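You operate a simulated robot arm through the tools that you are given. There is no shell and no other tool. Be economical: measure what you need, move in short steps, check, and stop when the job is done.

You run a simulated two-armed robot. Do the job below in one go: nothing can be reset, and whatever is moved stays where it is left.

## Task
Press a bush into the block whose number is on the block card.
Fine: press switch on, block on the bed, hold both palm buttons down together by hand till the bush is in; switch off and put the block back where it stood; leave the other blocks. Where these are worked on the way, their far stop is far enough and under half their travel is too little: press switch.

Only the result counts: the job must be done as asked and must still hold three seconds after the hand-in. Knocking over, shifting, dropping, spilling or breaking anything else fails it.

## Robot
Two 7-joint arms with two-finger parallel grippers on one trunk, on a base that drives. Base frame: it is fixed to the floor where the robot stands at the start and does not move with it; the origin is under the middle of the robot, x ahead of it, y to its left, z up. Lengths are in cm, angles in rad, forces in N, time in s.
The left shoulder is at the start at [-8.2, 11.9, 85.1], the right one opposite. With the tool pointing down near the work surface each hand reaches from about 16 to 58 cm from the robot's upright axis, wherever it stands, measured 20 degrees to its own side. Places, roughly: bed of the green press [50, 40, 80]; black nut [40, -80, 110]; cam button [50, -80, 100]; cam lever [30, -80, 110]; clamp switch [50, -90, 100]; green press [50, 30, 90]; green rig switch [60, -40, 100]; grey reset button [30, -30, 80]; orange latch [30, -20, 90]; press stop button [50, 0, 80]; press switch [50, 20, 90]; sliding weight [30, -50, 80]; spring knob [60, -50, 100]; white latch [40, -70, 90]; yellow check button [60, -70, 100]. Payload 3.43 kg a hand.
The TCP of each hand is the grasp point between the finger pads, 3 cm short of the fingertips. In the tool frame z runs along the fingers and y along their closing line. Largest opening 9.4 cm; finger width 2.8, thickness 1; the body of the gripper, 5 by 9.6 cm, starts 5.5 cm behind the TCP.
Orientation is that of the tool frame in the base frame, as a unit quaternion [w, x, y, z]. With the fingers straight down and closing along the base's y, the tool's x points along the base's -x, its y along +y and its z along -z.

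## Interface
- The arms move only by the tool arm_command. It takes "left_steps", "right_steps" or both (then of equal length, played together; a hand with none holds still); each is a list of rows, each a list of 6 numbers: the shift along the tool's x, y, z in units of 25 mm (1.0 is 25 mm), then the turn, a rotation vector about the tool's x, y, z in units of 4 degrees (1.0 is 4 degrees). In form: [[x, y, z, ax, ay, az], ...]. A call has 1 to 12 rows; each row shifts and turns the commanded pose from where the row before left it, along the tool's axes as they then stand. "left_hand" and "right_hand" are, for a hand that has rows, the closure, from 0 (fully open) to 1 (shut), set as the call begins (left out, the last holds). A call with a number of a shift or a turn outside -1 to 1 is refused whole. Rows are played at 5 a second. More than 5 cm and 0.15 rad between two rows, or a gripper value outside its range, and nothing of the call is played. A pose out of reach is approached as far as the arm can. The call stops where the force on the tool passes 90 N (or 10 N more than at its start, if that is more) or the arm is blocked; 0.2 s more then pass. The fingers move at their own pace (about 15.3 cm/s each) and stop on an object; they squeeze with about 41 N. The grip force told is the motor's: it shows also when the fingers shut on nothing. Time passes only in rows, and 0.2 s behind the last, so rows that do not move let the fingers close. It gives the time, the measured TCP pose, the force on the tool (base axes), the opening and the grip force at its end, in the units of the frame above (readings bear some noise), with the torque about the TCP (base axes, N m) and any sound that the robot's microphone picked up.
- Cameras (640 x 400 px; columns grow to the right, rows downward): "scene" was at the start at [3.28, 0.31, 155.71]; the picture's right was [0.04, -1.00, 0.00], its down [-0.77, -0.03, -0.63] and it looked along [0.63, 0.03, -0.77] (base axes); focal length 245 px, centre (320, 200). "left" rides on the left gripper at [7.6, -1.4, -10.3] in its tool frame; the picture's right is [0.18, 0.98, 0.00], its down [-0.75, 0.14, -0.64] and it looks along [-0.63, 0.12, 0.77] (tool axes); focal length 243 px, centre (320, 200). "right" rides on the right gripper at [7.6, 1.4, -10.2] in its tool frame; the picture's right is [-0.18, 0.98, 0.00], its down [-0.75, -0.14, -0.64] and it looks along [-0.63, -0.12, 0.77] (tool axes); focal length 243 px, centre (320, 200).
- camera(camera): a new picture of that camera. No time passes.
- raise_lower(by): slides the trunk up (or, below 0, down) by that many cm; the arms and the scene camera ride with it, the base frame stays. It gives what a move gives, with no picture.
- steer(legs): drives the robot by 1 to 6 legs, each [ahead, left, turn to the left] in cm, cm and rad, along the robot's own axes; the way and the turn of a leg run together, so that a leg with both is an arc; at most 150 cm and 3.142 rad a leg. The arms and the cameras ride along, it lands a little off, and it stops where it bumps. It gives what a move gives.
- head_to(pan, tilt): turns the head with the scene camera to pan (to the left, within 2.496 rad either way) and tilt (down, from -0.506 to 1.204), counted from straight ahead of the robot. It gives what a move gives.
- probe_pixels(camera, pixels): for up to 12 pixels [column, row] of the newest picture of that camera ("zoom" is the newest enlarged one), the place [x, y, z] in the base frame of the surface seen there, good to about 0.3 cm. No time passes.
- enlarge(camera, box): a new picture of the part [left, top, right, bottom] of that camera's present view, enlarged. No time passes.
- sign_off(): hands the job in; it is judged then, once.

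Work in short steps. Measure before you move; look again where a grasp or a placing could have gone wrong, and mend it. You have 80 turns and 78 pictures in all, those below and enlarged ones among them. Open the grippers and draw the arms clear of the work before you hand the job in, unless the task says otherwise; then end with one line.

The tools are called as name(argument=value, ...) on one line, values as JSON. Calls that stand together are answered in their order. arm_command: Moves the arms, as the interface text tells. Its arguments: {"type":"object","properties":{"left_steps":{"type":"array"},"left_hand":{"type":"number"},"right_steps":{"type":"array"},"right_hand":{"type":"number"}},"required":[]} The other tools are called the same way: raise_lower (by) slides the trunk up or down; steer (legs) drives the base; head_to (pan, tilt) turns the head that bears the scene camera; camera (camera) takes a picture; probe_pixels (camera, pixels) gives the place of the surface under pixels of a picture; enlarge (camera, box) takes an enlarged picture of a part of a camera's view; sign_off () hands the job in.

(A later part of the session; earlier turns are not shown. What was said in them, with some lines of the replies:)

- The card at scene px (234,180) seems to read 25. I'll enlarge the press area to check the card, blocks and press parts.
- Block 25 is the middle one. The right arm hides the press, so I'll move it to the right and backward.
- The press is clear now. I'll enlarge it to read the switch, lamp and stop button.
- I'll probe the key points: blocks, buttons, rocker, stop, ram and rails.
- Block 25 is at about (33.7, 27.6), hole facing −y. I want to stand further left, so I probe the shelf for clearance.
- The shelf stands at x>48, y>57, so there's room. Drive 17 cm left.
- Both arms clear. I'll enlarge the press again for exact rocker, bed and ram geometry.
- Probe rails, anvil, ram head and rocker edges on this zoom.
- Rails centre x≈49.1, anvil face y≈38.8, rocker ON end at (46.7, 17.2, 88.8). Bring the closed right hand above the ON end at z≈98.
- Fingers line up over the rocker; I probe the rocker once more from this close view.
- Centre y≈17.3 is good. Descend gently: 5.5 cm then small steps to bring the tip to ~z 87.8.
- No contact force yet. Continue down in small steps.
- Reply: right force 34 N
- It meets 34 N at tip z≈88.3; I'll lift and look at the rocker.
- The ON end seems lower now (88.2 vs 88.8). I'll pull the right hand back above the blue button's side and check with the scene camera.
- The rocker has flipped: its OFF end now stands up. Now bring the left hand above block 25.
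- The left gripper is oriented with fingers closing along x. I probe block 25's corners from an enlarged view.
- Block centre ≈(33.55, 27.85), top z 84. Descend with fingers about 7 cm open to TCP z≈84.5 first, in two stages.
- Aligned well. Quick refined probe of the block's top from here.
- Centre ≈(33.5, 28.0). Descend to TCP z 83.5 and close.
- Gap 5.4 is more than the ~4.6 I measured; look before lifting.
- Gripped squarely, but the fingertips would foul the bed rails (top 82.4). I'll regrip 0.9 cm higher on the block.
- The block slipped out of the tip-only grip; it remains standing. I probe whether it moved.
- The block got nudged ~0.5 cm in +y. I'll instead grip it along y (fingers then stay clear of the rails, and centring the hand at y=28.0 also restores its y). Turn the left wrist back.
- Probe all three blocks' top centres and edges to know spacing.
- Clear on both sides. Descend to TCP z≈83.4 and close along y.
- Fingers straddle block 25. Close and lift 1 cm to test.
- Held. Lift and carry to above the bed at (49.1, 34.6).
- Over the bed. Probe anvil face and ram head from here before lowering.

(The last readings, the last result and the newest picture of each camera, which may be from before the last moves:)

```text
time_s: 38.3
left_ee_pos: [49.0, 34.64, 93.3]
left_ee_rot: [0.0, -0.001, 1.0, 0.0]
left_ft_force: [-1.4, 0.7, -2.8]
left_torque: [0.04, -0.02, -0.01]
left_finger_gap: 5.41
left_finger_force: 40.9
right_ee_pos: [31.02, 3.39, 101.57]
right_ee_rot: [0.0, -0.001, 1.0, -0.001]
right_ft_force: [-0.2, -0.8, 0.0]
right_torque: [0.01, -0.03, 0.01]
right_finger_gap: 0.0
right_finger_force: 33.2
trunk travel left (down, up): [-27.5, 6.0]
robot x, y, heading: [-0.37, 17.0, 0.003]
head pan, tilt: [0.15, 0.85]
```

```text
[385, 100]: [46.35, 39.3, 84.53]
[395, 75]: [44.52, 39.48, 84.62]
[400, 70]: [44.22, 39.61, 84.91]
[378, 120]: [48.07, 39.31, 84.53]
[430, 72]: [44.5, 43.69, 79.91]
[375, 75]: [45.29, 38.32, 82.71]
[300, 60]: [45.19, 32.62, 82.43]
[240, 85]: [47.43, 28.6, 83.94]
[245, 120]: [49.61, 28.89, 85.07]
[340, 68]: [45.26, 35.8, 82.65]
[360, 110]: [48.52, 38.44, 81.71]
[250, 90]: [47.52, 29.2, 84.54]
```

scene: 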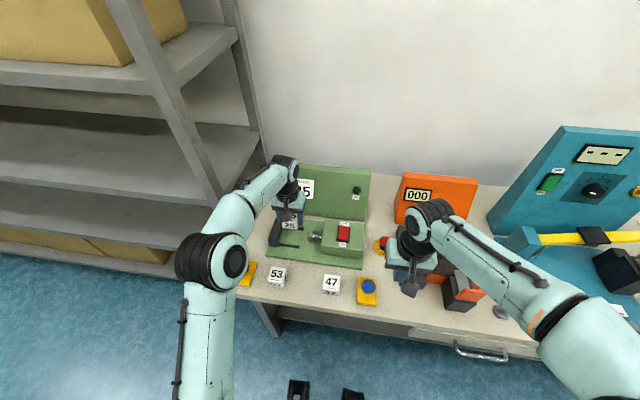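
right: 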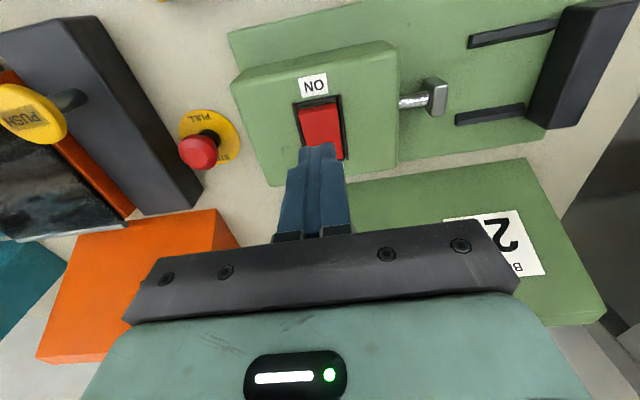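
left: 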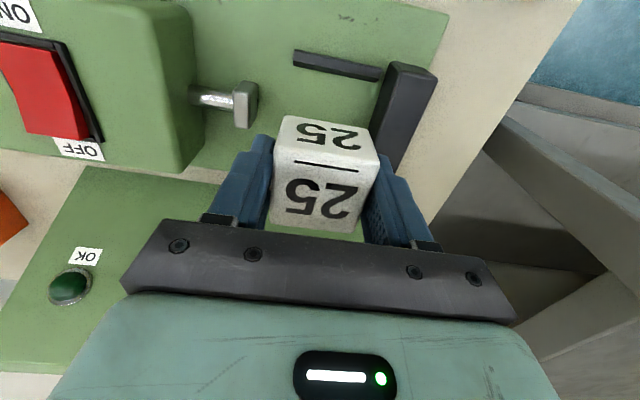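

Anvil face ≈39.1, giving margin. Lower to TCP z≈85.1, then final small steps.

arm_command(left_steps=[[-0.04, 0.04, 0.9, 0, 0, 0], [0, 0, 0.9, 0, 0, 0], [0, 0, 0.9, 0, 0, 0], [0, 0, 0.55, 0, 0, 0], [0, 0, 0.05, 0, 0, 0], [0, 0, 0, 0, 0, 0]])

camera(camera="left")

```text
time_s: 39.7
left_ee_pos: [49.14, 34.62, 85.12]
left_ee_rot: [0.0, -0.001, 1.0, 0.0]
left_ft_force: [0.3, 0.0, -3.5]
left_torque: [0.0, -0.01, 0.01]
left_finger_gap: 5.42
left_finger_force: 40.7
right_ee_pos: [31.04, 3.41, 101.61]
right_ee_rot: [-0.001, -0.001, 1.0, 0.0]
right_ft_force: [0.4, -0.8, -0.2]
right_torque: [0.01, -0.02, -0.02]
right_finger_gap: 0.01
right_finger_force: 33.1
trunk travel left (down, up): [-27.5, 6.0]
robot x, y, heading: [-0.16, 16.86, 0.002]
head pan, tilt: [0.15, 0.85]
```

```text
49 pictures are left
```

left: 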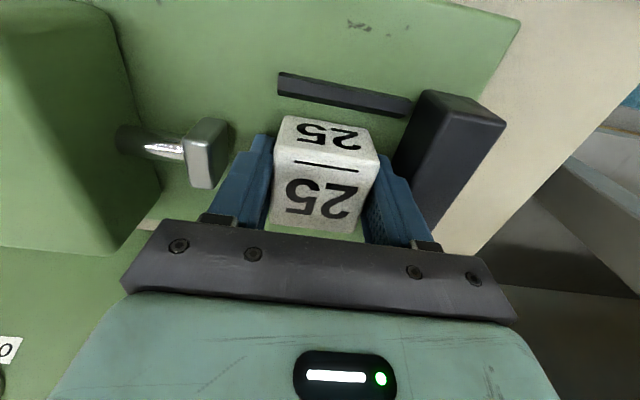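

Still hanging slightly; ease down until the weight comes off.

arm_command(left_steps=[[0, 0, 0.06, 0, 0, 0], [0, 0, 0.05, 0, 0, 0], [0, 0, 0, 0, 0, 0]])

```text
time_s: 40.5
left_ee_pos: [49.06, 34.59, 84.93]
left_ee_rot: [0.0, -0.001, 1.0, 0.0]
left_ft_force: [0.1, 0.3, -0.9]
left_torque: [0.0, -0.01, -0.04]
left_finger_gap: 5.4
left_finger_force: 41.0
right_ee_pos: [30.98, 3.28, 101.59]
right_ee_rot: [0.0, 0.0, 1.0, 0.001]
right_ft_force: [0.1, -0.2, 0.5]
right_torque: [-0.06, 0.04, 0.02]
right_finger_gap: 0.01
right_finger_force: 33.2
trunk travel left (down, up): [-27.5, 6.0]
robot x, y, heading: [0.15, 17.25, -0.0]
head pan, tilt: [0.15, 0.85]
```

Weight is off. Slide it 0.25 cm toward the anvil, then open the fingers just slightly and raise.

arm_command(left_steps=[[0, 0.1, 0, 0, 0, 0], [0, 0, 0, 0, 0, 0]])

arm_command(left_steps=[[0, 0, 0, 0, 0, 0], [0, 0, 0, 0, 0, 0], [0, 0, -0.3, 0, 0, 0], [0, 0, -0.6, 0, 0, 0], [0, 0, -0.9, 0, 0, 0], [0, 0, -0.9, 0, 0, 0], [0, 0, -0.9, 0, 0, 0], [0, 0, 0, 0, 0, 0]], left_hand=0.375)

camera(camera="left")

```text
time_s: 41.1
left_ee_pos: [49.24, 34.92, 84.76]
left_ee_rot: [0.001, 0.0, 1.0, -0.001]
left_ft_force: [-0.3, 0.3, -1.9]
left_torque: [-0.03, 0.01, -0.01]
left_finger_gap: 5.39
left_finger_force: 40.6
right_ee_pos: [30.92, 3.34, 101.64]
right_ee_rot: [0.0, 0.0, 1.0, -0.001]
right_ft_force: [0.3, 0.1, 0.1]
right_torque: [-0.02, 0.03, 0.01]
right_finger_gap: 0.0
right_finger_force: 32.8
trunk travel left (down, up): [-27.5, 6.0]
robot x, y, heading: [-0.44, 16.94, -0.003]
head pan, tilt: [0.15, 0.85]
```

```text
time_s: 42.9
left_ee_pos: [49.15, 34.97, 93.95]
left_ee_rot: [0.0, -0.002, 1.0, -0.001]
left_ft_force: [0.7, -0.8, 0.0]
left_torque: [0.01, 0.03, -0.01]
left_finger_gap: 5.87
left_finger_force: 0.1
right_ee_pos: [31.09, 3.49, 101.61]
right_ee_rot: [0.0, 0.0, 1.0, -0.001]
right_ft_force: [-0.4, -0.8, 0.0]
right_torque: [0.01, -0.04, -0.02]
right_finger_gap: 0.01
right_finger_force: 33.2
trunk travel left (down, up): [-27.5, 6.0]
robot x, y, heading: [0.11, 17.04, 0.004]
head pan, tilt: [0.15, 0.85]
```

```text
48 pictures are left
```

left: 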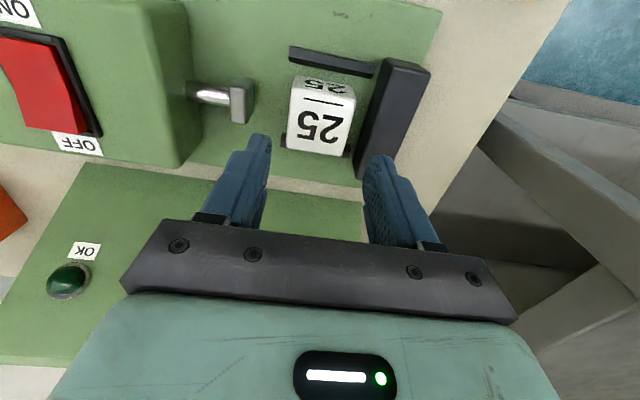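

Block stands between the rails. Move both closed hands above the palm buttons: left to black (33.4, 47), right to blue (33.5, 8.2).

arm_command(left_steps=[[0, 0, -0.8, 0, 0, 0], [0.7, 0.53, 0, 0, 0, 0], [0.7, 0.53, 0, 0, 0, 0], [0.7, 0.53, 0, 0, 0, 0], [0.7, 0.53, 0, 0, 0, 0], [0.7, 0.53, 0, 0, 0, 0], [0.7, 0.53, 0, 0, 0, 0], [0.7, 0.53, 0, 0, 0, 0], [0.7, 0.53, 0, 0, 0, 0], [0.7, 0.53, 0.8, 0, 0, 0], [0, 0, 0.4, 0, 0, 0]], left_hand=1, right_steps=[[-0.1, 0.19, 0.36, 0, 0, 0], [-0.1, 0.19, 0.36, 0, 0, 0], [-0.1, 0.19, 0.36, 0, 0, 0], [-0.1, 0.19, 0.36, 0, 0, 0], [-0.1, 0.19, 0.36, 0, 0, 0], [-0.1, 0.19, 0.36, 0, 0, 0], [-0.1, 0.19, 0.36, 0, 0, 0], [-0.1, 0.19, 0.36, 0, 0, 0], [-0.1, 0.19, 0.36, 0, 0, 0], [-0.1, 0.19, 0.36, 0, 0, 0], [0, 0, 0, 0, 0, 0]], right_hand=1)

camera(camera="left")

camera(camera="right")

enlarge(camera="scene", box=[220, 180, 400, 300])

```text
time_s: 45.3
left_ee_pos: [33.36, 46.98, 92.92]
left_ee_rot: [0.001, -0.001, 1.0, 0.0]
left_ft_force: [-0.2, -0.3, 0.5]
left_torque: [-0.02, 0.01, 0.02]
left_finger_gap: 0.0
left_finger_force: 32.8
right_ee_pos: [33.57, 8.07, 92.61]
right_ee_rot: [0.0, -0.001, 1.0, 0.001]
right_ft_force: [-1.1, -1.2, 0.7]
right_torque: [-0.01, -0.02, 0.0]
right_finger_gap: 0.0
right_finger_force: 33.2
trunk travel left (down, up): [-27.5, 6.0]
robot x, y, heading: [0.0, 16.77, 0.002]
head pan, tilt: [0.15, 0.85]
```

```text
47 pictures are left
```

left: 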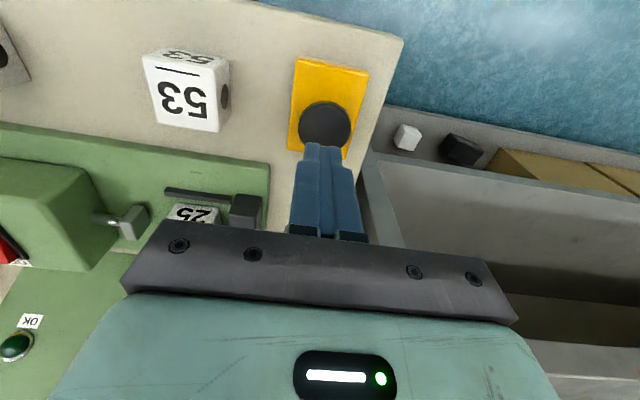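

```text
46 pictures are left
```

right: 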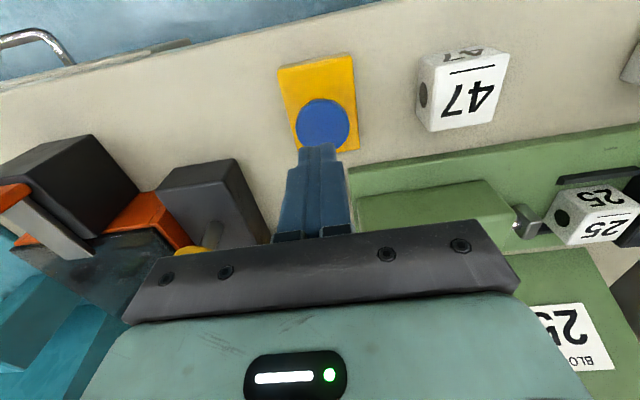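

```text
3.33 times, centred on (310, 240) of scene
```

zoom: 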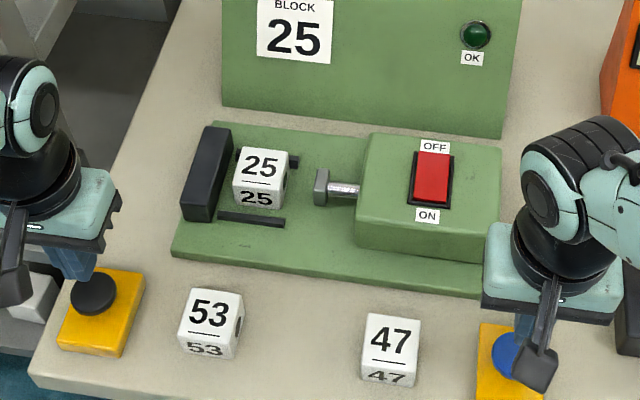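

Both hands are centred over the buttons. Press both together and hold.

arm_command(left_steps=[[0, 0, 0.82, 0, 0, 0], [0, 0, 0.82, 0, 0, 0], [0, 0, 0, 0, 0, 0], [0, 0, 0.25, 0, 0, 0], [0, 0, 0.25, 0, 0, 0], [0, 0, 0.15, 0, 0, 0], [0, 0, 0, 0, 0, 0], [0, 0, 0, 0, 0, 0]], right_steps=[[0, 0, 0.76, 0, 0, 0], [0, 0, 0.76, 0, 0, 0], [0, 0, 0, 0, 0, 0], [0, 0, 0.25, 0, 0, 0], [0, 0, 0.25, 0, 0, 0], [0, 0, 0.15, 0, 0, 0], [0, 0, 0, 0, 0, 0], [0, 0, 0, 0, 0, 0]])

enlarge(camera="scene", box=[220, 180, 400, 300])

```text
time_s: 47.1
left_ee_pos: [33.55, 46.79, 87.35]
left_ee_rot: [0.003, -0.002, 1.0, 0.001]
left_ft_force: [-0.7, 6.4, 34.9]
left_torque: [0.18, 0.29, -0.06]
left_finger_gap: 0.01
left_finger_force: 32.8
right_ee_pos: [33.51, 8.11, 87.42]
right_ee_rot: [0.004, 0.0, 1.0, 0.002]
right_ft_force: [2.9, -1.5, 28.6]
right_torque: [-0.05, 0.12, 0.03]
right_finger_gap: 0.0
right_finger_force: 33.3
trunk travel left (down, up): [-27.5, 6.0]
robot x, y, heading: [0.26, 16.95, 0.002]
head pan, tilt: [0.15, 0.85]
heard: click, click
```

```text
3.33 times, centred on (310, 240) of scene
```

zoom: 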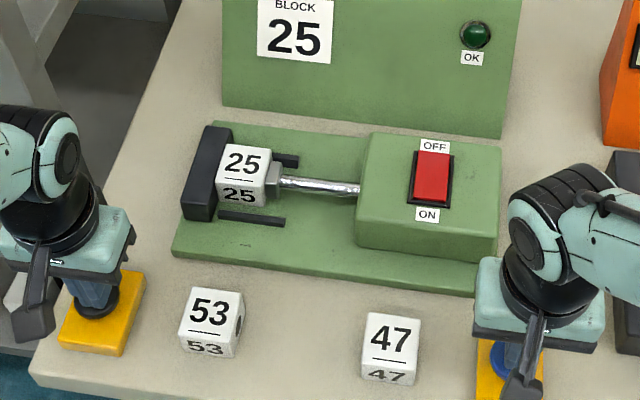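

The ram is extending and pushing the block to the anvil. Keep holding both buttons.

arm_command(left_steps=[[0, 0, 0, 0, 0, 0], [0, 0, 0, 0, 0, 0], [0, 0, 0, 0, 0, 0], [0, 0, 0, 0, 0, 0], [0, 0, 0, 0, 0, 0]], right_steps=[[0, 0, 0, 0, 0, 0], [0, 0, 0, 0, 0, 0], [0, 0, 0, 0, 0, 0], [0, 0, 0, 0, 0, 0], [0, 0, 0, 0, 0, 0]])

enlarge(camera="scene", box=[220, 180, 400, 300])

```text
time_s: 48.3
left_ee_pos: [33.43, 46.85, 87.32]
left_ee_rot: [0.003, -0.002, 1.0, 0.002]
left_ft_force: [1.4, 5.2, 38.1]
left_torque: [0.17, 0.26, -0.12]
left_finger_gap: 0.01
left_finger_force: 32.7
right_ee_pos: [33.42, 8.21, 87.42]
right_ee_rot: [0.004, -0.001, 1.0, 0.0]
right_ft_force: [5.8, 0.5, 35.7]
right_torque: [0.01, 0.04, 0.1]
right_finger_gap: 0.04
right_finger_force: 32.8
trunk travel left (down, up): [-27.5, 6.0]
robot x, y, heading: [-0.04, 16.93, -0.001]
head pan, tilt: [0.15, 0.85]
```

```text
3.33 times, centred on (310, 240) of scene
```

zoom: 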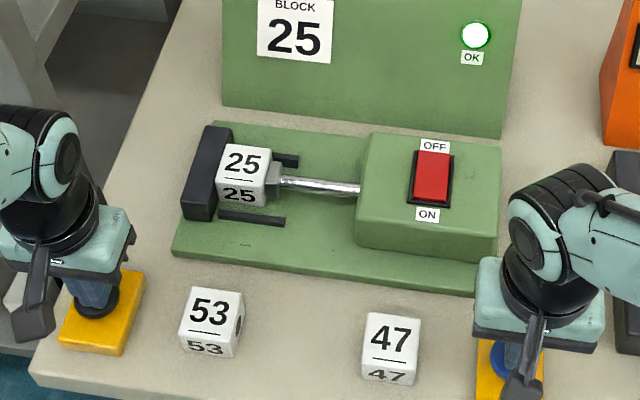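

The OK lamp is lit: the bush is in. Release both buttons, raise, and look at the ram retracting.

arm_command(left_steps=[[0, 0, -0.5, 0, 0, 0], [0, 0, -0.9, 0, 0, 0], [0, 0, -0.9, 0, 0, 0], [0, 0, -0.9, 0, 0, 0], [0, 0, 0, 0, 0, 0], [0, 0, 0, 0, 0, 0], [0, 0, 0, 0, 0, 0]], right_steps=[[0, 0, -0.5, 0, 0, 0], [0, 0, -0.9, 0, 0, 0], [0, 0, -0.9, 0, 0, 0], [0, 0, -0.9, 0, 0, 0], [0, 0, 0, 0, 0, 0], [0, 0, 0, 0, 0, 0], [0, 0, 0, 0, 0, 0]])

enlarge(camera="scene", box=[220, 180, 400, 300])

```text
time_s: 49.9
left_ee_pos: [33.31, 46.86, 95.2]
left_ee_rot: [-0.001, -0.001, 1.0, 0.0]
left_ft_force: [-1.0, -0.6, 0.4]
left_torque: [0.0, 0.01, 0.0]
left_finger_gap: 0.0
left_finger_force: 33.4
right_ee_pos: [33.57, 8.19, 95.3]
right_ee_rot: [0.0, -0.001, 1.0, 0.0]
right_ft_force: [0.5, 0.1, 0.3]
right_torque: [0.01, 0.0, -0.03]
right_finger_gap: 0.0
right_finger_force: 33.3
trunk travel left (down, up): [-27.5, 6.0]
robot x, y, heading: [-0.41, 16.73, 0.004]
head pan, tilt: [0.15, 0.85]
```

```text
3.33 times, centred on (310, 240) of scene
```

zoom: 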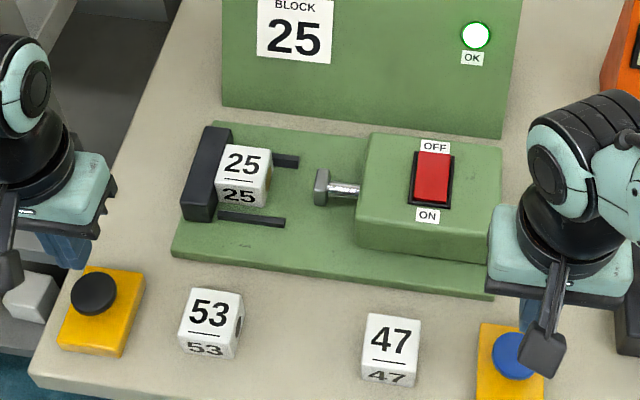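

Ram retracted, lamp still lit. Bring the right hand over the OFF end (51.0, 17.3) while the left starts turning 90° in place for freeing the block from the anvil.

arm_command(left_steps=[[0, 0, -0.3, 0, 0, 1], [0, 0, -0.3, 0, 0, 1], [0, 0, -0.3, 0, 0, 1], [0, 0, 0, 0, 0, 1], [0, 0, 0, 0, 0, 1], [0, 0, 0, 0, 0, 1], [0, 0, 0, 0, 0, 1], [0, 0, 0, 0, 0, 1], [0, 0, 0, 0, 0, 1], [0, 0, 0, 0, 0, 1], [0, 0, 0, 0, 0, 1], [0, 0, 0, 0, 0, 1]], right_steps=[[0, 0, -0.7, 0, 0, 0], [-0.7, 0.366, 0, 0, 0, 0], [-0.7, 0.366, 0, 0, 0, 0], [-0.7, 0.366, 0, 0, 0, 0], [-0.7, 0.366, 0, 0, 0, 0], [-0.7, 0.366, 0, 0, 0, 0], [-0.7, 0.366, 0, 0, 0, 0], [-0.7, 0.366, 0, 0, 0, 0], [-0.7, 0.366, 0, 0, 0, 0], [-0.7, 0.366, 0, 0, 0, 0], [-0.7, 0.366, 0, 0, 0, 0], [0, 0, 0, 0, 0, 0]])

camera(camera="right")

```text
time_s: 52.5
left_ee_pos: [33.32, 46.83, 97.38]
left_ee_rot: [0.0, 0.407, 0.913, 0.001]
left_ft_force: [-0.2, 0.7, -1.3]
left_torque: [-0.01, -0.03, -0.01]
left_finger_gap: 0.01
left_finger_force: 32.6
right_ee_pos: [51.01, 17.49, 96.96]
right_ee_rot: [0.0, -0.002, 1.0, -0.001]
right_ft_force: [0.3, 0.6, 0.1]
right_torque: [-0.03, 0.02, 0.0]
right_finger_gap: 0.0
right_finger_force: 32.7
trunk travel left (down, up): [-27.5, 6.0]
robot x, y, heading: [-0.54, 16.9, 0.0]
head pan, tilt: [0.15, 0.85]
```

```text
41 pictures are left
```

right: 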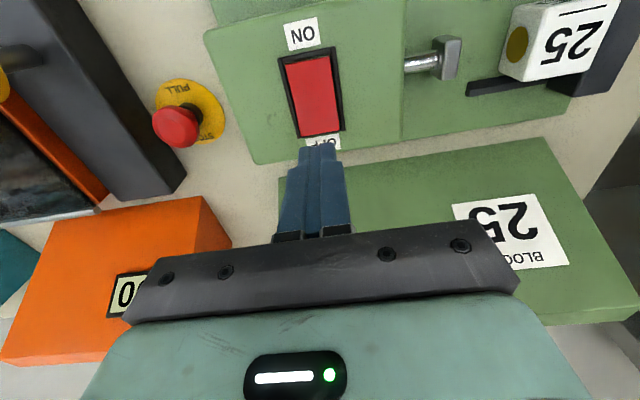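

A brass bush is visible in block 25. Now press the OFF end down; left finishes its turn in the same time.

arm_command(left_steps=[[0, 0, 0, 0, 0, 1], [0, 0, 0, 0, 0, 1], [0, 0, 0, 0, 0, 1], [0, 0, 0, 0, 0, 1], [0, 0, 0, 0, 0, 1], [0, 0, 0, 0, 0, 1], [0, 0, 0, 0, 0, 1], [0, 0, 0, 0, 0, 1], [0, 0, 0, 0, 0, 1], [0, 0, 0, 0, 0, 1], [0, 0, 0, 0, 0, 0.5]], right_steps=[[0, 0, 0.9, 0, 0, 0], [0, 0, 0.9, 0, 0, 0], [0, 0, 0.2, 0, 0, 0], [0, 0, 0.1, 0, 0, 0], [0, 0, 0.1, 0, 0, 0], [0, 0, 0.1, 0, 0, 0], [0, 0, 0.08, 0, 0, 0], [0, 0, 0.05, 0, 0, 0], [0, 0, 0, 0, 0, 0], [0, 0, 0, 0, 0, 0], [0, 0, 0, 0, 0, 0]])

```text
time_s: 54.9
left_ee_pos: [33.09, 46.8, 97.5]
left_ee_rot: [0.001, 0.706, 0.708, 0.001]
left_ft_force: [-0.6, -0.6, -0.3]
left_torque: [0.01, 0.0, 0.0]
left_finger_gap: 0.02
left_finger_force: 33.4
right_ee_pos: [51.04, 17.34, 91.41]
right_ee_rot: [0.006, -0.001, 1.0, 0.002]
right_ft_force: [1.3, 1.9, 36.3]
right_torque: [0.08, 0.48, 0.21]
right_finger_gap: 0.03
right_finger_force: 33.5
trunk travel left (down, up): [-27.5, 6.0]
robot x, y, heading: [0.23, 16.76, 0.001]
head pan, tilt: [0.15, 0.85]
```

Same force and depth as the ON press. Lift the right hand, withdraw it to the right, and check the rocker.

arm_command(right_steps=[[0, 0, -0.8, 0, 0, 0], [0, 0, -0.9, 0, 0, 0], [0, 0, -0.9, 0, 0, 0], [0.9, -0.6, -0.2, 0, 0, 0], [0.9, -0.6, -0.2, 0, 0, 0], [0.9, -0.6, -0.2, 0, 0, 0], [0.9, -0.6, -0.2, 0, 0, 0], [0.9, -0.6, 0, 0, 0, 0], [0.9, -0.6, 0, 0, 0, 0], [0.9, -0.6, 0, 0, 0, 0], [0.9, -0.6, 0, 0, 0, 0], [0.9, -0.6, 0, 0, 0, 0]])

enlarge(camera="scene", box=[255, 180, 385, 262])

```text
time_s: 57.5
left_ee_pos: [33.23, 46.81, 97.36]
left_ee_rot: [0.0, 0.707, 0.708, 0.0]
left_ft_force: [0.3, 0.3, 0.1]
left_torque: [0.0, -0.01, -0.01]
left_finger_gap: 0.0
left_finger_force: 33.2
right_ee_pos: [30.58, 3.8, 99.37]
right_ee_rot: [0.002, 0.0, 1.0, 0.001]
right_ft_force: [0.6, 0.2, -0.4]
right_torque: [0.02, 0.0, -0.01]
right_finger_gap: 0.0
right_finger_force: 32.7
trunk travel left (down, up): [-27.5, 6.0]
robot x, y, heading: [-0.1, 17.16, 0.0]
head pan, tilt: [0.15, 0.85]
```

```text
4.88 times, centred on (320, 221) of scene
```

zoom: 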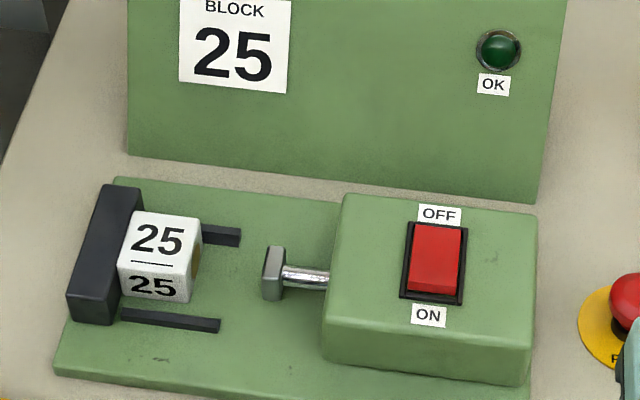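

Lamp is out, matching switch off. Probe rocker ends and block edges.

probe_pixels(camera="zoom", pixels=[[433, 282], [433, 288], [437, 230], [436, 240], [435, 260], [140, 212], [195, 222], [122, 262], [187, 272], [160, 240], [192, 262], [208, 236]])

```text
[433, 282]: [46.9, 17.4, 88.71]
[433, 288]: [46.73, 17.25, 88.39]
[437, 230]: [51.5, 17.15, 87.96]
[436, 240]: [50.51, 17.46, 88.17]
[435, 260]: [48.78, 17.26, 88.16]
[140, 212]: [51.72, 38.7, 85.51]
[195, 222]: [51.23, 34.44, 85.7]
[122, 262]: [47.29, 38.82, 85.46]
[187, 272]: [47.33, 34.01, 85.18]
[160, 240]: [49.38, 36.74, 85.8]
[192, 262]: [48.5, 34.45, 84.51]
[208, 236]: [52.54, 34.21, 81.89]
```

Switch is off; block centre now (49.4, 36.5) against the anvil. Move the left hand above it with fingers ~7 cm open.

arm_command(left_steps=[[-0.41, 0.65, 0, 0, 0, 0], [-0.41, 0.65, 0, 0, 0, 0], [-0.41, 0.65, 0, 0, 0, 0], [-0.41, 0.65, 0, 0, 0, 0], [-0.41, 0.65, 0, 0, 0, 0], [-0.41, 0.65, 0, 0, 0, 0], [-0.41, 0.65, 0, 0, 0, 0], [-0.41, 0.65, 0, 0, 0, 0], [-0.41, 0.65, 0, 0, 0, 0], [-0.41, 0.65, 0, 0, 0, 0], [0, 0, 0.7, 0, 0, 0], [0, 0, 0, 0, 0, 0]], left_hand=0.25)

camera(camera="left")

```text
time_s: 60.1
left_ee_pos: [49.62, 36.7, 95.6]
left_ee_rot: [0.0, 0.706, 0.708, 0.0]
left_ft_force: [-0.2, -1.0, 0.7]
left_torque: [0.03, 0.0, -0.02]
left_finger_gap: 7.09
left_finger_force: 0.1
right_ee_pos: [30.65, 3.92, 99.33]
right_ee_rot: [0.0, 0.0, 1.0, 0.0]
right_ft_force: [0.3, 1.0, -0.3]
right_torque: [0.0, 0.01, -0.02]
right_finger_gap: 0.0
right_finger_force: 33.0
trunk travel left (down, up): [-27.5, 6.0]
robot x, y, heading: [-0.25, 17.01, 0.003]
head pan, tilt: [0.15, 0.85]
```

```text
39 pictures are left
```

left: 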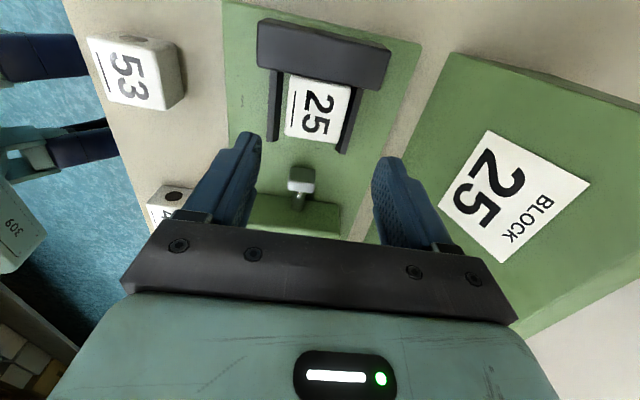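

Probe backplate, rails and block from here for clearance.

probe_pixels(camera="left", pixels=[[430, 130], [445, 90], [460, 70], [348, 120], [273, 110], [293, 85], [348, 92], [288, 130], [338, 140], [318, 108], [320, 65], [350, 100]])

```text
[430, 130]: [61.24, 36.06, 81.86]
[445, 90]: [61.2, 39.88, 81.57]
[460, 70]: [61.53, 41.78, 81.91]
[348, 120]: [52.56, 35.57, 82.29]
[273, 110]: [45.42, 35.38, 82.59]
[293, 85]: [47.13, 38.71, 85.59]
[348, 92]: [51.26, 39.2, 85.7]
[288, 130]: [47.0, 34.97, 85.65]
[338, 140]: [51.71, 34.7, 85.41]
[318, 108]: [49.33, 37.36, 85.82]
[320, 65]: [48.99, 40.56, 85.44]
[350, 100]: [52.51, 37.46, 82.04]
```

Clear. Descend to TCP z≈85.9 (tips just above the rails) and close.

arm_command(left_steps=[[0, -0.1, 0.9, 0, 0, 0], [0, 0, 0.9, 0, 0, 0], [0, 0, 0.9, 0, 0, 0], [0, 0, 0.7, 0, 0, 0], [0, 0, 0.44, 0, 0, 0], [0, 0, 0, 0, 0, 0]])

arm_command(left_steps=[[0, 0, 0, 0, 0, 0], [0, 0, 0, 0, 0, 0], [0, 0, 0, 0, 0, 0]], left_hand=0.8)

camera(camera="left")

```text
time_s: 61.5
left_ee_pos: [49.4, 36.66, 85.95]
left_ee_rot: [0.0, 0.707, 0.708, 0.0]
left_ft_force: [-1.8, -0.7, -0.1]
left_torque: [-0.03, 0.04, -0.02]
left_finger_gap: 7.05
left_finger_force: 0.0
right_ee_pos: [30.8, 3.77, 99.51]
right_ee_rot: [0.0, -0.001, 1.0, 0.0]
right_ft_force: [0.7, 0.2, -1.3]
right_torque: [0.0, 0.02, -0.02]
right_finger_gap: 0.0
right_finger_force: 32.7
trunk travel left (down, up): [-27.5, 6.0]
robot x, y, heading: [-0.14, 17.31, 0.008]
head pan, tilt: [0.15, 0.85]
```

```text
time_s: 62.3
left_ee_pos: [49.47, 36.54, 86.14]
left_ee_rot: [0.0, 0.707, 0.708, 0.0]
left_ft_force: [0.3, 0.3, 5.8]
left_torque: [-0.06, 0.2, -0.03]
left_finger_gap: 4.95
left_finger_force: 41.0
right_ee_pos: [30.68, 3.83, 99.37]
right_ee_rot: [0.0, -0.001, 1.0, 0.0]
right_ft_force: [0.4, -0.3, 0.0]
right_torque: [0.03, 0.06, -0.01]
right_finger_gap: 0.0
right_finger_force: 33.1
trunk travel left (down, up): [-27.5, 6.0]
robot x, y, heading: [-0.15, 17.04, -0.0]
head pan, tilt: [0.15, 0.85]
```

```text
38 pictures are left
```

left: 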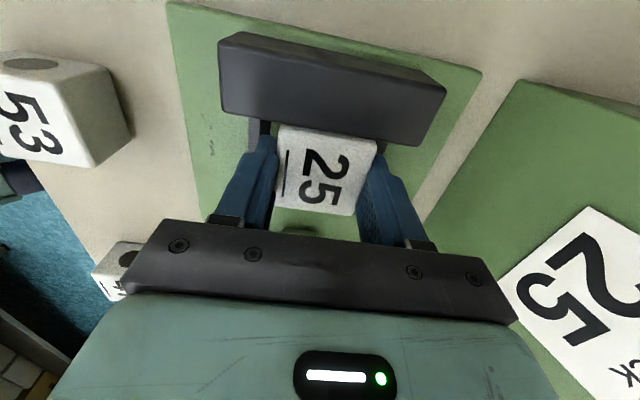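

Gripped lightly at the top. Drag the block 1.8 cm in −y away from the anvil, then open and look.

arm_command(left_steps=[[-0.15, 0, 0, 0, 0, 0], [-0.15, 0, 0, 0, 0, 0], [-0.15, 0, 0, 0, 0, 0], [-0.15, 0, 0, 0, 0, 0], [-0.15, 0, 0, 0, 0, 0], [0, 0, 0, 0, 0, 0]])

camera(camera="left")

```text
time_s: 63.7
left_ee_pos: [49.33, 34.85, 86.06]
left_ee_rot: [0.0, 0.707, 0.708, 0.001]
left_ft_force: [0.4, 6.2, 12.7]
left_torque: [0.08, 0.32, -0.15]
left_finger_gap: 4.96
left_finger_force: 41.1
right_ee_pos: [30.78, 3.91, 99.4]
right_ee_rot: [0.0, 0.0, 1.0, 0.001]
right_ft_force: [0.6, 0.1, 0.2]
right_torque: [-0.01, 0.0, -0.02]
right_finger_gap: 0.0
right_finger_force: 32.8
trunk travel left (down, up): [-27.5, 6.0]
robot x, y, heading: [-0.12, 17.01, 0.004]
head pan, tilt: [0.15, 0.85]
```

```text
37 pictures are left
```

left: 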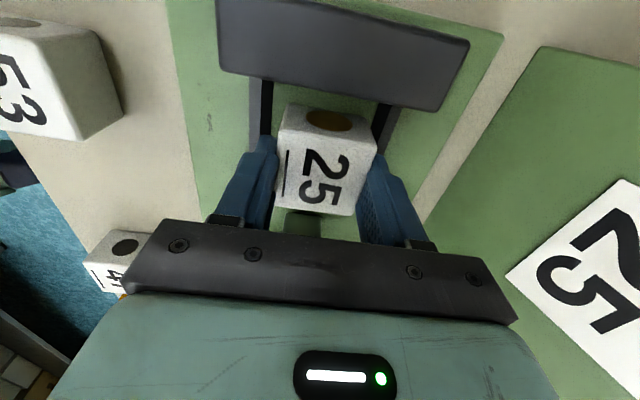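

The block came along. Open, rise, and turn the wrist back.

arm_command(left_steps=[[0, 0, 0, 0, 0, 0], [0, 0, 0, 0, 0, 0], [0, 0, -0.9, 0, 0, 0], [0, 0, -0.9, 0, 0, 0], [0, 0, -0.9, 0, 0, 0], [0, 0, -0.9, 0, 0, 0], [0, 0, -0.5, 0, 0, -1], [0, 0, 0, 0, 0, -1], [0, 0, 0, 0, 0, -1], [0, 0, 0, 0, 0, -1], [0, 0, 0, 0, 0, -1], [0, 0, 0, 0, 0, -1]], left_hand=0.25)

arm_command(left_steps=[[0, 0, 0, 0, 0, -1], [0, 0, 0, 0, 0, -1], [0, 0, 0, 0, 0, -1], [0, 0, 0, 0, 0, -1], [0, 0, 0, 0, 0, -1], [0, 0, 0, 0, 0, -1], [0, 0, 0, 0, 0, -1], [0, 0, 0, 0, 0, -1], [0, 0, 0, 0, 0, -1], [0, 0, 0, 0, 0, -1], [0, 0, 0, 0, 0, -1], [0, 0, 0, 0, 0, -1]])

arm_command(left_steps=[[0, 0, 0, 0, 0, -1], [0, 0, 0, 0, 0, -1], [0, 0, 0, 0, 0, -1], [0, 0, 0, 0, 0, -1], [0, 0, 0, 0, 0, -0.5], [0, 0, 0, 0, 0, 0]])

camera(camera="left")

```text
time_s: 66.3
left_ee_pos: [49.39, 34.83, 96.24]
left_ee_rot: [0.0, 0.543, 0.84, 0.0]
left_ft_force: [0.0, -0.2, 0.2]
left_torque: [0.04, 0.03, 0.0]
left_finger_gap: 7.05
left_finger_force: 0.1
right_ee_pos: [30.7, 3.82, 99.42]
right_ee_rot: [0.0, -0.001, 1.0, 0.001]
right_ft_force: [-0.7, -0.7, 0.1]
right_torque: [0.02, 0.01, 0.0]
right_finger_gap: 0.0
right_finger_force: 33.2
trunk travel left (down, up): [-27.5, 6.0]
robot x, y, heading: [0.01, 16.94, 0.001]
head pan, tilt: [0.15, 0.85]
```

```text
time_s: 68.9
left_ee_pos: [49.43, 34.7, 96.35]
left_ee_rot: [0.001, 0.154, 0.988, -0.001]
left_ft_force: [0.7, -1.0, 0.4]
left_torque: [0.0, 0.01, 0.01]
left_finger_gap: 7.05
left_finger_force: 0.1
right_ee_pos: [30.81, 3.8, 99.28]
right_ee_rot: [0.001, -0.001, 1.0, 0.0]
right_ft_force: [-0.3, 0.5, 0.1]
right_torque: [0.01, 0.0, -0.02]
right_finger_gap: 0.0
right_finger_force: 32.8
trunk travel left (down, up): [-27.5, 6.0]
robot x, y, heading: [0.06, 16.93, 0.004]
head pan, tilt: [0.15, 0.85]
```

```text
time_s: 70.3
left_ee_pos: [49.49, 34.75, 96.19]
left_ee_rot: [0.0, -0.001, 1.0, 0.0]
left_ft_force: [-0.5, 1.1, -0.5]
left_torque: [-0.02, 0.02, 0.03]
left_finger_gap: 7.06
left_finger_force: 0.1
right_ee_pos: [30.7, 3.82, 99.35]
right_ee_rot: [0.0, -0.002, 1.0, 0.0]
right_ft_force: [-0.6, 0.2, 0.9]
right_torque: [-0.02, 0.0, 0.01]
right_finger_gap: 0.01
right_finger_force: 33.1
trunk travel left (down, up): [-27.5, 6.0]
robot x, y, heading: [-0.1, 17.26, 0.001]
head pan, tilt: [0.15, 0.85]
```

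```text
36 pictures are left
```

left: 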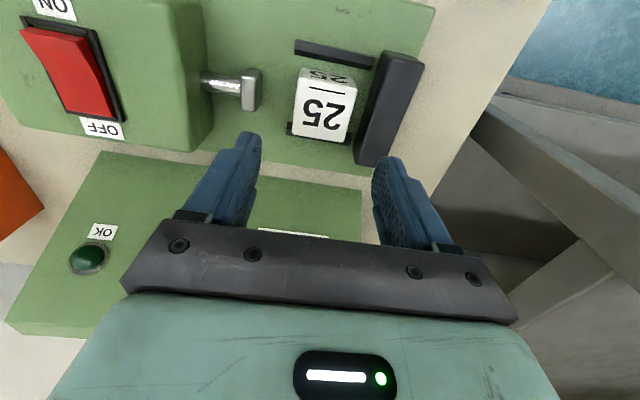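

Probe block edges and gaps to anvil and ram.

probe_pixels(camera="left", pixels=[[300, 95], [296, 128], [352, 105], [345, 138], [355, 90], [325, 110], [303, 70], [356, 84], [378, 90], [365, 130], [255, 90], [320, 138]])

```text
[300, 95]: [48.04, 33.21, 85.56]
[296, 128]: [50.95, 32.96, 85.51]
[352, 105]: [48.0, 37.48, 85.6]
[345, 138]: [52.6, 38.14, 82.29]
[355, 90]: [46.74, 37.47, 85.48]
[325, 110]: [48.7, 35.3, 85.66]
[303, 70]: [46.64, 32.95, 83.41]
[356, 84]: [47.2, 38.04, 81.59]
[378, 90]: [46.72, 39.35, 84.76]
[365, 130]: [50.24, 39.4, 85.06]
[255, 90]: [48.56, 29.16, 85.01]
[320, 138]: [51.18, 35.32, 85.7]
```

Block centre ≈(49.2, 35.1); anvil face ≈39.2. Narrow the opening to 6.1, centre the hand at y 35.0, and descend to just above the block.

arm_command(left_steps=[[0.08, 0.1, 0.9, 0, 0, 0], [0, 0, 0.9, 0, 0, 0], [0, 0, 0.8, 0, 0, 0], [0, 0, 0, 0, 0, 0]], left_hand=0.351)

camera(camera="left")

```text
time_s: 71.3
left_ee_pos: [49.16, 34.97, 89.84]
left_ee_rot: [0.0, 0.0, 1.0, 0.0]
left_ft_force: [0.4, -0.1, -0.5]
left_torque: [-0.03, 0.0, 0.02]
left_finger_gap: 6.11
left_finger_force: 0.2
right_ee_pos: [30.62, 3.83, 99.37]
right_ee_rot: [0.0, -0.001, 1.0, 0.0]
right_ft_force: [0.0, 0.1, -0.1]
right_torque: [0.01, -0.03, -0.02]
right_finger_gap: 0.02
right_finger_force: 33.0
trunk travel left (down, up): [-27.5, 6.0]
robot x, y, heading: [0.2, 16.76, 0.002]
head pan, tilt: [0.15, 0.85]
```

```text
35 pictures are left
```

left: 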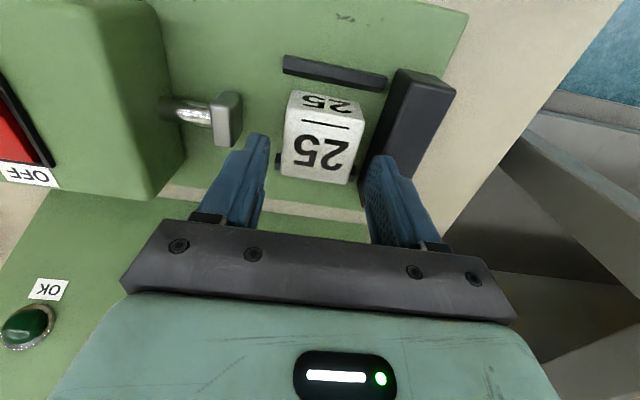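

Centred. Continue down in smaller steps and check force at z≈86.5.

arm_command(left_steps=[[0, 0, 0.3, 0, 0, 0], [0, 0, 0.3, 0, 0, 0], [0, 0, 0.3, 0, 0, 0], [0, 0, 0.3, 0, 0, 0], [0, 0, 0, 0, 0, 0]])

camera(camera="left")

```text
time_s: 72.5
left_ee_pos: [49.06, 34.91, 86.83]
left_ee_rot: [0.001, -0.002, 1.0, 0.0]
left_ft_force: [0.0, 0.5, -0.2]
left_torque: [0.02, 0.04, 0.02]
left_finger_gap: 6.09
left_finger_force: 0.1
right_ee_pos: [30.65, 3.98, 99.33]
right_ee_rot: [0.0, -0.001, 1.0, 0.001]
right_ft_force: [-0.4, 0.5, -0.4]
right_torque: [-0.03, 0.02, 0.01]
right_finger_gap: 0.03
right_finger_force: 33.2
trunk travel left (down, up): [-27.5, 6.0]
robot x, y, heading: [0.08, 16.92, -0.0]
head pan, tilt: [0.15, 0.85]
```

```text
34 pictures are left
```

left: 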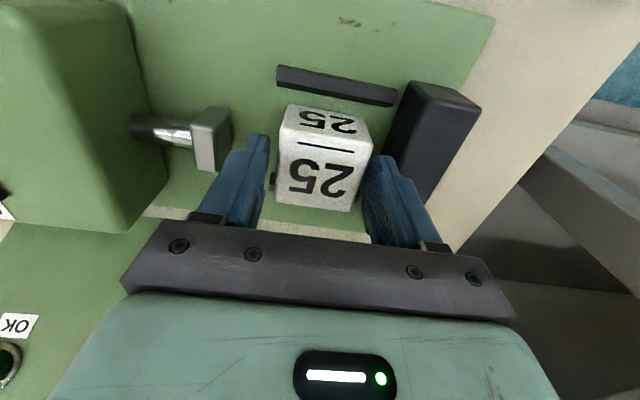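

No contact. Go down to z≈84.9 and grip.

arm_command(left_steps=[[0, 0, 0.25, 0, 0, 0], [0, 0, 0.25, 0, 0, 0], [0, 0, 0.25, 0, 0, 0], [0, 0, 0, 0, 0, 0]])

arm_command(left_steps=[[0, 0, 0, 0, 0, 0], [0, 0, 0, 0, 0, 0], [0, 0, 0, 0, 0, 0], [0, 0, -0.4, 0, 0, 0], [0, 0, 0, 0, 0, 0]], left_hand=1)

camera(camera="left")

```text
time_s: 73.5
left_ee_pos: [49.28, 34.9, 85.24]
left_ee_rot: [0.003, -0.002, 1.0, 0.0]
left_ft_force: [-1.6, 0.8, 24.3]
left_torque: [1.09, 0.42, 0.08]
left_finger_gap: 6.17
left_finger_force: 0.1
right_ee_pos: [30.58, 3.8, 99.45]
right_ee_rot: [0.001, -0.001, 1.0, 0.0]
right_ft_force: [0.4, 1.2, -0.4]
right_torque: [-0.02, 0.0, 0.02]
right_finger_gap: 0.01
right_finger_force: 33.1
trunk travel left (down, up): [-27.5, 6.0]
robot x, y, heading: [0.18, 16.85, 0.003]
head pan, tilt: [0.15, 0.85]
```

```text
time_s: 74.7
left_ee_pos: [49.07, 34.78, 85.71]
left_ee_rot: [-0.002, -0.001, 1.0, -0.001]
left_ft_force: [0.5, 0.7, -3.1]
left_torque: [-0.02, 0.01, 0.0]
left_finger_gap: 5.41
left_finger_force: 40.7
right_ee_pos: [30.68, 3.77, 99.42]
right_ee_rot: [0.0, -0.001, 1.0, 0.0]
right_ft_force: [-0.4, 0.3, -1.1]
right_torque: [0.0, 0.02, 0.0]
right_finger_gap: 0.0
right_finger_force: 33.1
trunk travel left (down, up): [-27.5, 6.0]
robot x, y, heading: [0.13, 16.82, 0.007]
head pan, tilt: [0.15, 0.85]
```

```text
33 pictures are left
```

left: 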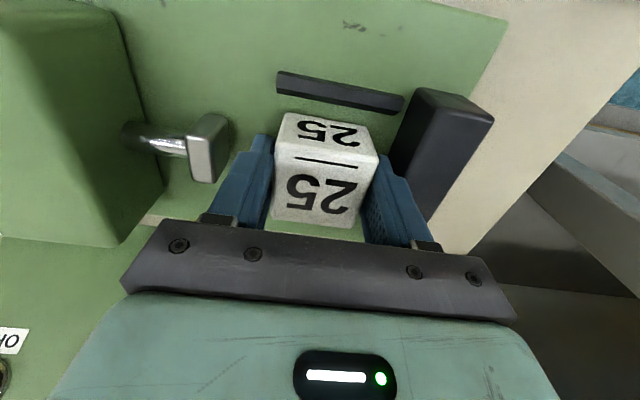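

Held firmly (gap 5.41, weight −3.1 N). Lift and carry back above its place (33.5, 27.9).

arm_command(left_steps=[[0, 0, -0.9, 0, 0, 0], [0, 0, -0.9, 0, 0, 0], [0, 0, -0.9, 0, 0, 0], [0, 0, -0.7, 0, 0, 0], [0.89, -0.393, 0, 0, 0, 0], [0.89, -0.393, 0, 0, 0, 0], [0.89, -0.393, 0, 0, 0, 0], [0.89, -0.393, 0, 0, 0, 0], [0.89, -0.393, 0, 0, 0, 0], [0.89, -0.393, 0, 0, 0, 0], [0.89, -0.393, 0, 0, 0, 0], [0, 0, 0, 0, 0, 0]])

camera(camera="left")

```text
time_s: 77.3
left_ee_pos: [33.73, 28.08, 94.37]
left_ee_rot: [0.001, -0.001, 1.0, 0.0]
left_ft_force: [-0.5, -0.9, -2.6]
left_torque: [0.0, 0.04, 0.0]
left_finger_gap: 5.43
left_finger_force: 40.7
right_ee_pos: [30.79, 3.7, 99.43]
right_ee_rot: [-0.001, -0.001, 1.0, 0.001]
right_ft_force: [-0.1, 0.0, 0.6]
right_torque: [-0.02, 0.0, 0.0]
right_finger_gap: 0.02
right_finger_force: 33.3
trunk travel left (down, up): [-27.5, 6.0]
robot x, y, heading: [-0.0, 16.94, 0.0]
head pan, tilt: [0.15, 0.85]
```

```text
32 pictures are left
```

left: 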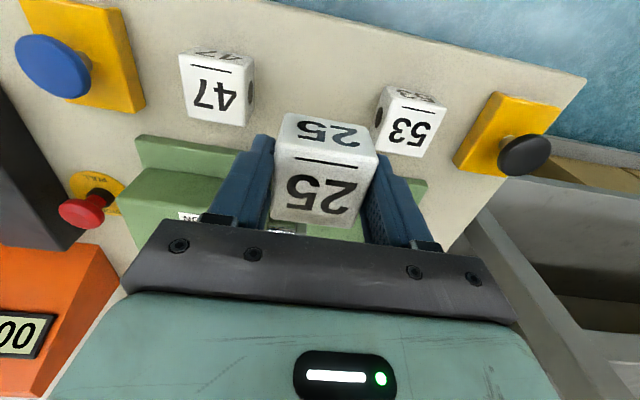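

Probe the held block's edges against the hand, and the neighbours.

probe_pixels(camera="left", pixels=[[284, 145], [278, 210], [376, 163], [352, 220], [330, 140], [325, 152], [315, 220], [185, 85], [240, 110], [388, 120], [432, 130], [216, 88]])

```text
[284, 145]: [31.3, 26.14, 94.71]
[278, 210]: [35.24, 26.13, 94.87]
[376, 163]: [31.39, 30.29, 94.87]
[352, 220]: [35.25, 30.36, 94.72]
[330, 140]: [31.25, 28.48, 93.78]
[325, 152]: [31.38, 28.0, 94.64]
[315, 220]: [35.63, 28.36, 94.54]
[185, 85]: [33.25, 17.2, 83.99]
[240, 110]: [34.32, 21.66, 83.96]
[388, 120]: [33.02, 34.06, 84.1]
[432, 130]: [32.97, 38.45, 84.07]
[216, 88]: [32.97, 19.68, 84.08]
```

Held block is at ≈(33.55, 28.2), top z 94.75; it should end at ≈(33.45, 27.95), top 84.05. Lower with this small correction.

arm_command(left_steps=[[0.05, -0.08, 0.9, 0, 0, 0], [0, 0, 0.9, 0, 0, 0], [0, 0, 0.9, 0, 0, 0], [0, 0, 0.8, 0, 0, 0], [0, 0, 0.5, 0, 0, 0], [0, 0, 0.15, 0, 0, 0], [0, 0, 0, 0, 0, 0]])

```text
time_s: 78.9
left_ee_pos: [33.48, 27.77, 84.11]
left_ee_rot: [0.0, -0.001, 1.0, 0.002]
left_ft_force: [-0.2, 0.4, -2.4]
left_torque: [0.01, -0.02, -0.01]
left_finger_gap: 5.42
left_finger_force: 40.8
right_ee_pos: [30.63, 3.94, 99.33]
right_ee_rot: [0.0, -0.001, 1.0, 0.0]
right_ft_force: [-0.2, -0.3, -0.5]
right_torque: [-0.02, 0.02, 0.01]
right_finger_gap: 0.0
right_finger_force: 33.0
trunk travel left (down, up): [-27.5, 6.0]
robot x, y, heading: [-0.1, 16.8, 0.004]
head pan, tilt: [0.15, 0.85]
```

Still hanging; ease down in 1 mm steps.

arm_command(left_steps=[[0, 0.03, 0.1, 0, 0, 0], [0, 0, 0.05, 0, 0, 0], [0, 0, 0, 0, 0, 0]])

camera(camera="left")

```text
time_s: 79.7
left_ee_pos: [33.46, 27.96, 83.68]
left_ee_rot: [0.0, -0.001, 1.0, -0.001]
left_ft_force: [-0.1, -0.1, -0.8]
left_torque: [0.06, -0.01, 0.0]
left_finger_gap: 5.39
left_finger_force: 41.4
right_ee_pos: [30.76, 3.82, 99.42]
right_ee_rot: [0.001, 0.0, 1.0, 0.0]
right_ft_force: [0.1, 0.5, -0.7]
right_torque: [0.0, 0.01, -0.01]
right_finger_gap: 0.0
right_finger_force: 32.5
trunk travel left (down, up): [-27.5, 6.0]
robot x, y, heading: [0.18, 16.73, 0.003]
head pan, tilt: [0.15, 0.85]
```

```text
31 pictures are left
```

left: 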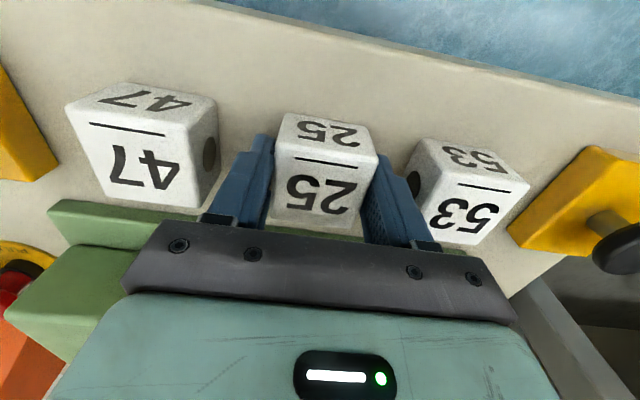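

Weight is off; the block is down. Open to ~7 cm, rise, and look.

arm_command(left_steps=[[0, 0, 0, 0, 0, 0], [0, 0, 0, 0, 0, 0], [0, 0, -0.4, 0, 0, 0], [0, 0, -0.9, 0, 0, 0], [0, 0, -0.9, 0, 0, 0], [0, 0, -0.9, 0, 0, 0], [0, 0, -0.9, 0, 0, 0], [0, 0, 0, 0, 0, 0]], left_hand=0.25)

enlarge(camera="left", box=[160, 0, 480, 200])

```text
time_s: 81.5
left_ee_pos: [33.51, 27.97, 93.57]
left_ee_rot: [0.0, -0.001, 1.0, 0.001]
left_ft_force: [-0.1, 0.6, 0.8]
left_torque: [0.02, 0.03, -0.01]
left_finger_gap: 7.05
left_finger_force: 0.0
right_ee_pos: [30.73, 3.86, 99.39]
right_ee_rot: [0.001, -0.001, 1.0, 0.0]
right_ft_force: [1.1, -0.1, -0.1]
right_torque: [0.0, -0.04, 0.04]
right_finger_gap: 0.0
right_finger_force: 32.5
trunk travel left (down, up): [-27.5, 6.0]
robot x, y, heading: [0.08, 17.03, 0.002]
head pan, tilt: [0.15, 0.85]
```

```text
2.00 times, centred on (320, 100) of left
```

zoom: 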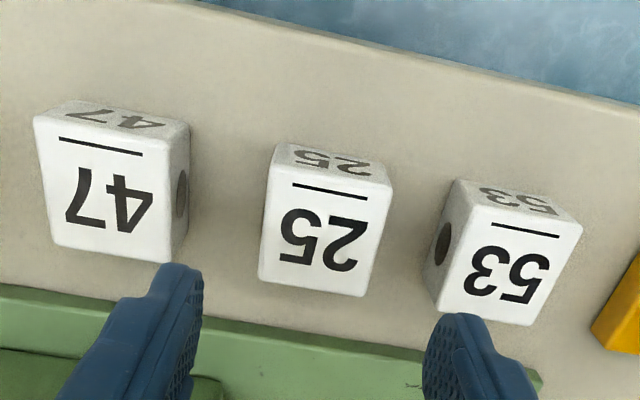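

The block stands in line between its neighbours. Withdraw both arms, opening the right hand, and compare with the earlier scene picture.

arm_command(left_steps=[[0, 0, -0.9, 0, 0, 0], [0, 0, -0.9, 0, 0, 0], [0.4, 0.9, -0.6, 0, 0, 0], [0.4, 0.9, -0.6, 0, 0, 0], [0.4, 0.9, -0.6, 0, 0, 0], [0.4, 0.9, -0.6, 0, 0, 0], [0.4, 0.9, -0.6, 0, 0, 0], [0.4, 0.9, -0.6, 0, 0, 0], [0.4, 0.9, -0.6, 0, 0, 0], [0.4, 0.9, -0.6, 0, 0, 0], [0.4, 0.9, -0.6, 0, 0, 0], [0, 0, 0, 0, 0, 0]], left_hand=0, right_steps=[[0, 0, -0.8, 0, 0, 0], [0, 0, -0.8, 0, 0, 0], [0.3, 0, -0.8, 0, 0, 0], [0.3, 0, -0.8, 0, 0, 0], [0.3, 0, -0.8, 0, 0, 0], [0.3, 0, -0.8, 0, 0, 0], [0.3, 0, -0.8, 0, 0, 0], [0.3, 0, 0, 0, 0, 0], [0.3, 0, 0, 0, 0, 0], [0.3, 0, 0, 0, 0, 0], [0.3, 0, 0, 0, 0, 0], [0, 0, 0, 0, 0, 0]], right_hand=0)

camera(camera="scene")

enlarge(camera="scene", box=[220, 180, 400, 300])

probe_pixels(camera="zoom", pixels=[[210, 312], [300, 325], [390, 340], [430, 200], [430, 160]])

```text
time_s: 84.1
left_ee_pos: [24.38, 48.29, 111.68]
left_ee_rot: [0.0, -0.001, 1.0, 0.0]
left_ft_force: [-0.2, 0.4, 0.3]
left_torque: [0.02, -0.03, 0.03]
left_finger_gap: 9.4
left_finger_force: 0.1
right_ee_pos: [23.98, 3.72, 113.36]
right_ee_rot: [0.0, -0.001, 1.0, 0.0]
right_ft_force: [-0.1, 0.1, 0.3]
right_torque: [0.01, 0.02, -0.01]
right_finger_gap: 9.43
right_finger_force: 0.0
trunk travel left (down, up): [-27.5, 6.0]
robot x, y, heading: [0.07, 17.04, 0.005]
head pan, tilt: [0.15, 0.85]
```

```text
29 pictures are left
```

scene: 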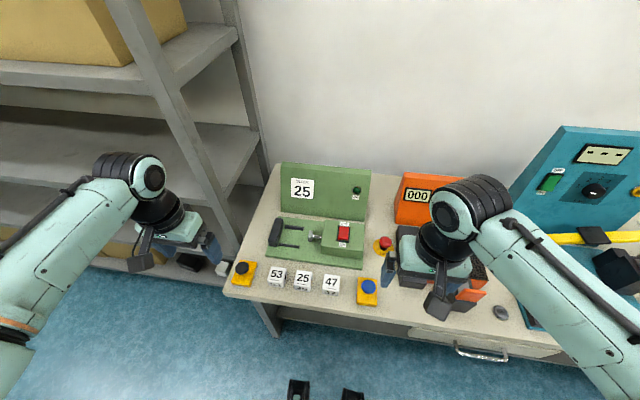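

```text
3.33 times, centred on (310, 240) of scene
```

zoom: 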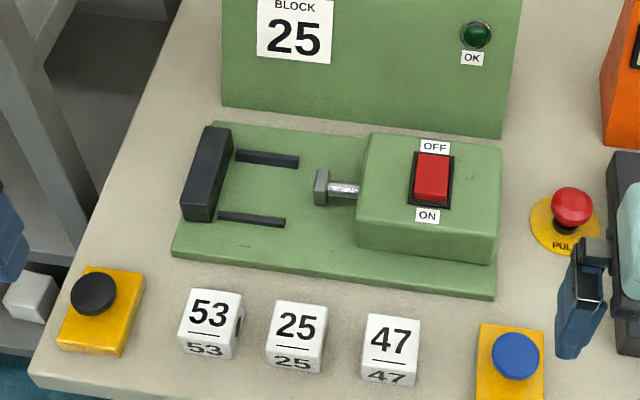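

```text
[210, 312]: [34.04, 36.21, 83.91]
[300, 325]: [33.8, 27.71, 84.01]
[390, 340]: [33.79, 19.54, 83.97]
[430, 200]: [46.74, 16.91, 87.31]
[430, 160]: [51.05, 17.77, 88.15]
```

Block 25 is back at ≈(33.8, 27.7), where it stood, the switch is off, the neighbours are untouched and both arms are clear with open grippers. I hand in.

sign_off()

```text
The job is handed in.
```

Block 25 has its bush pressed in, the press is switched off, the block is back within a few millimetres of where it stood, and blocks 53 and 47 were not moved.
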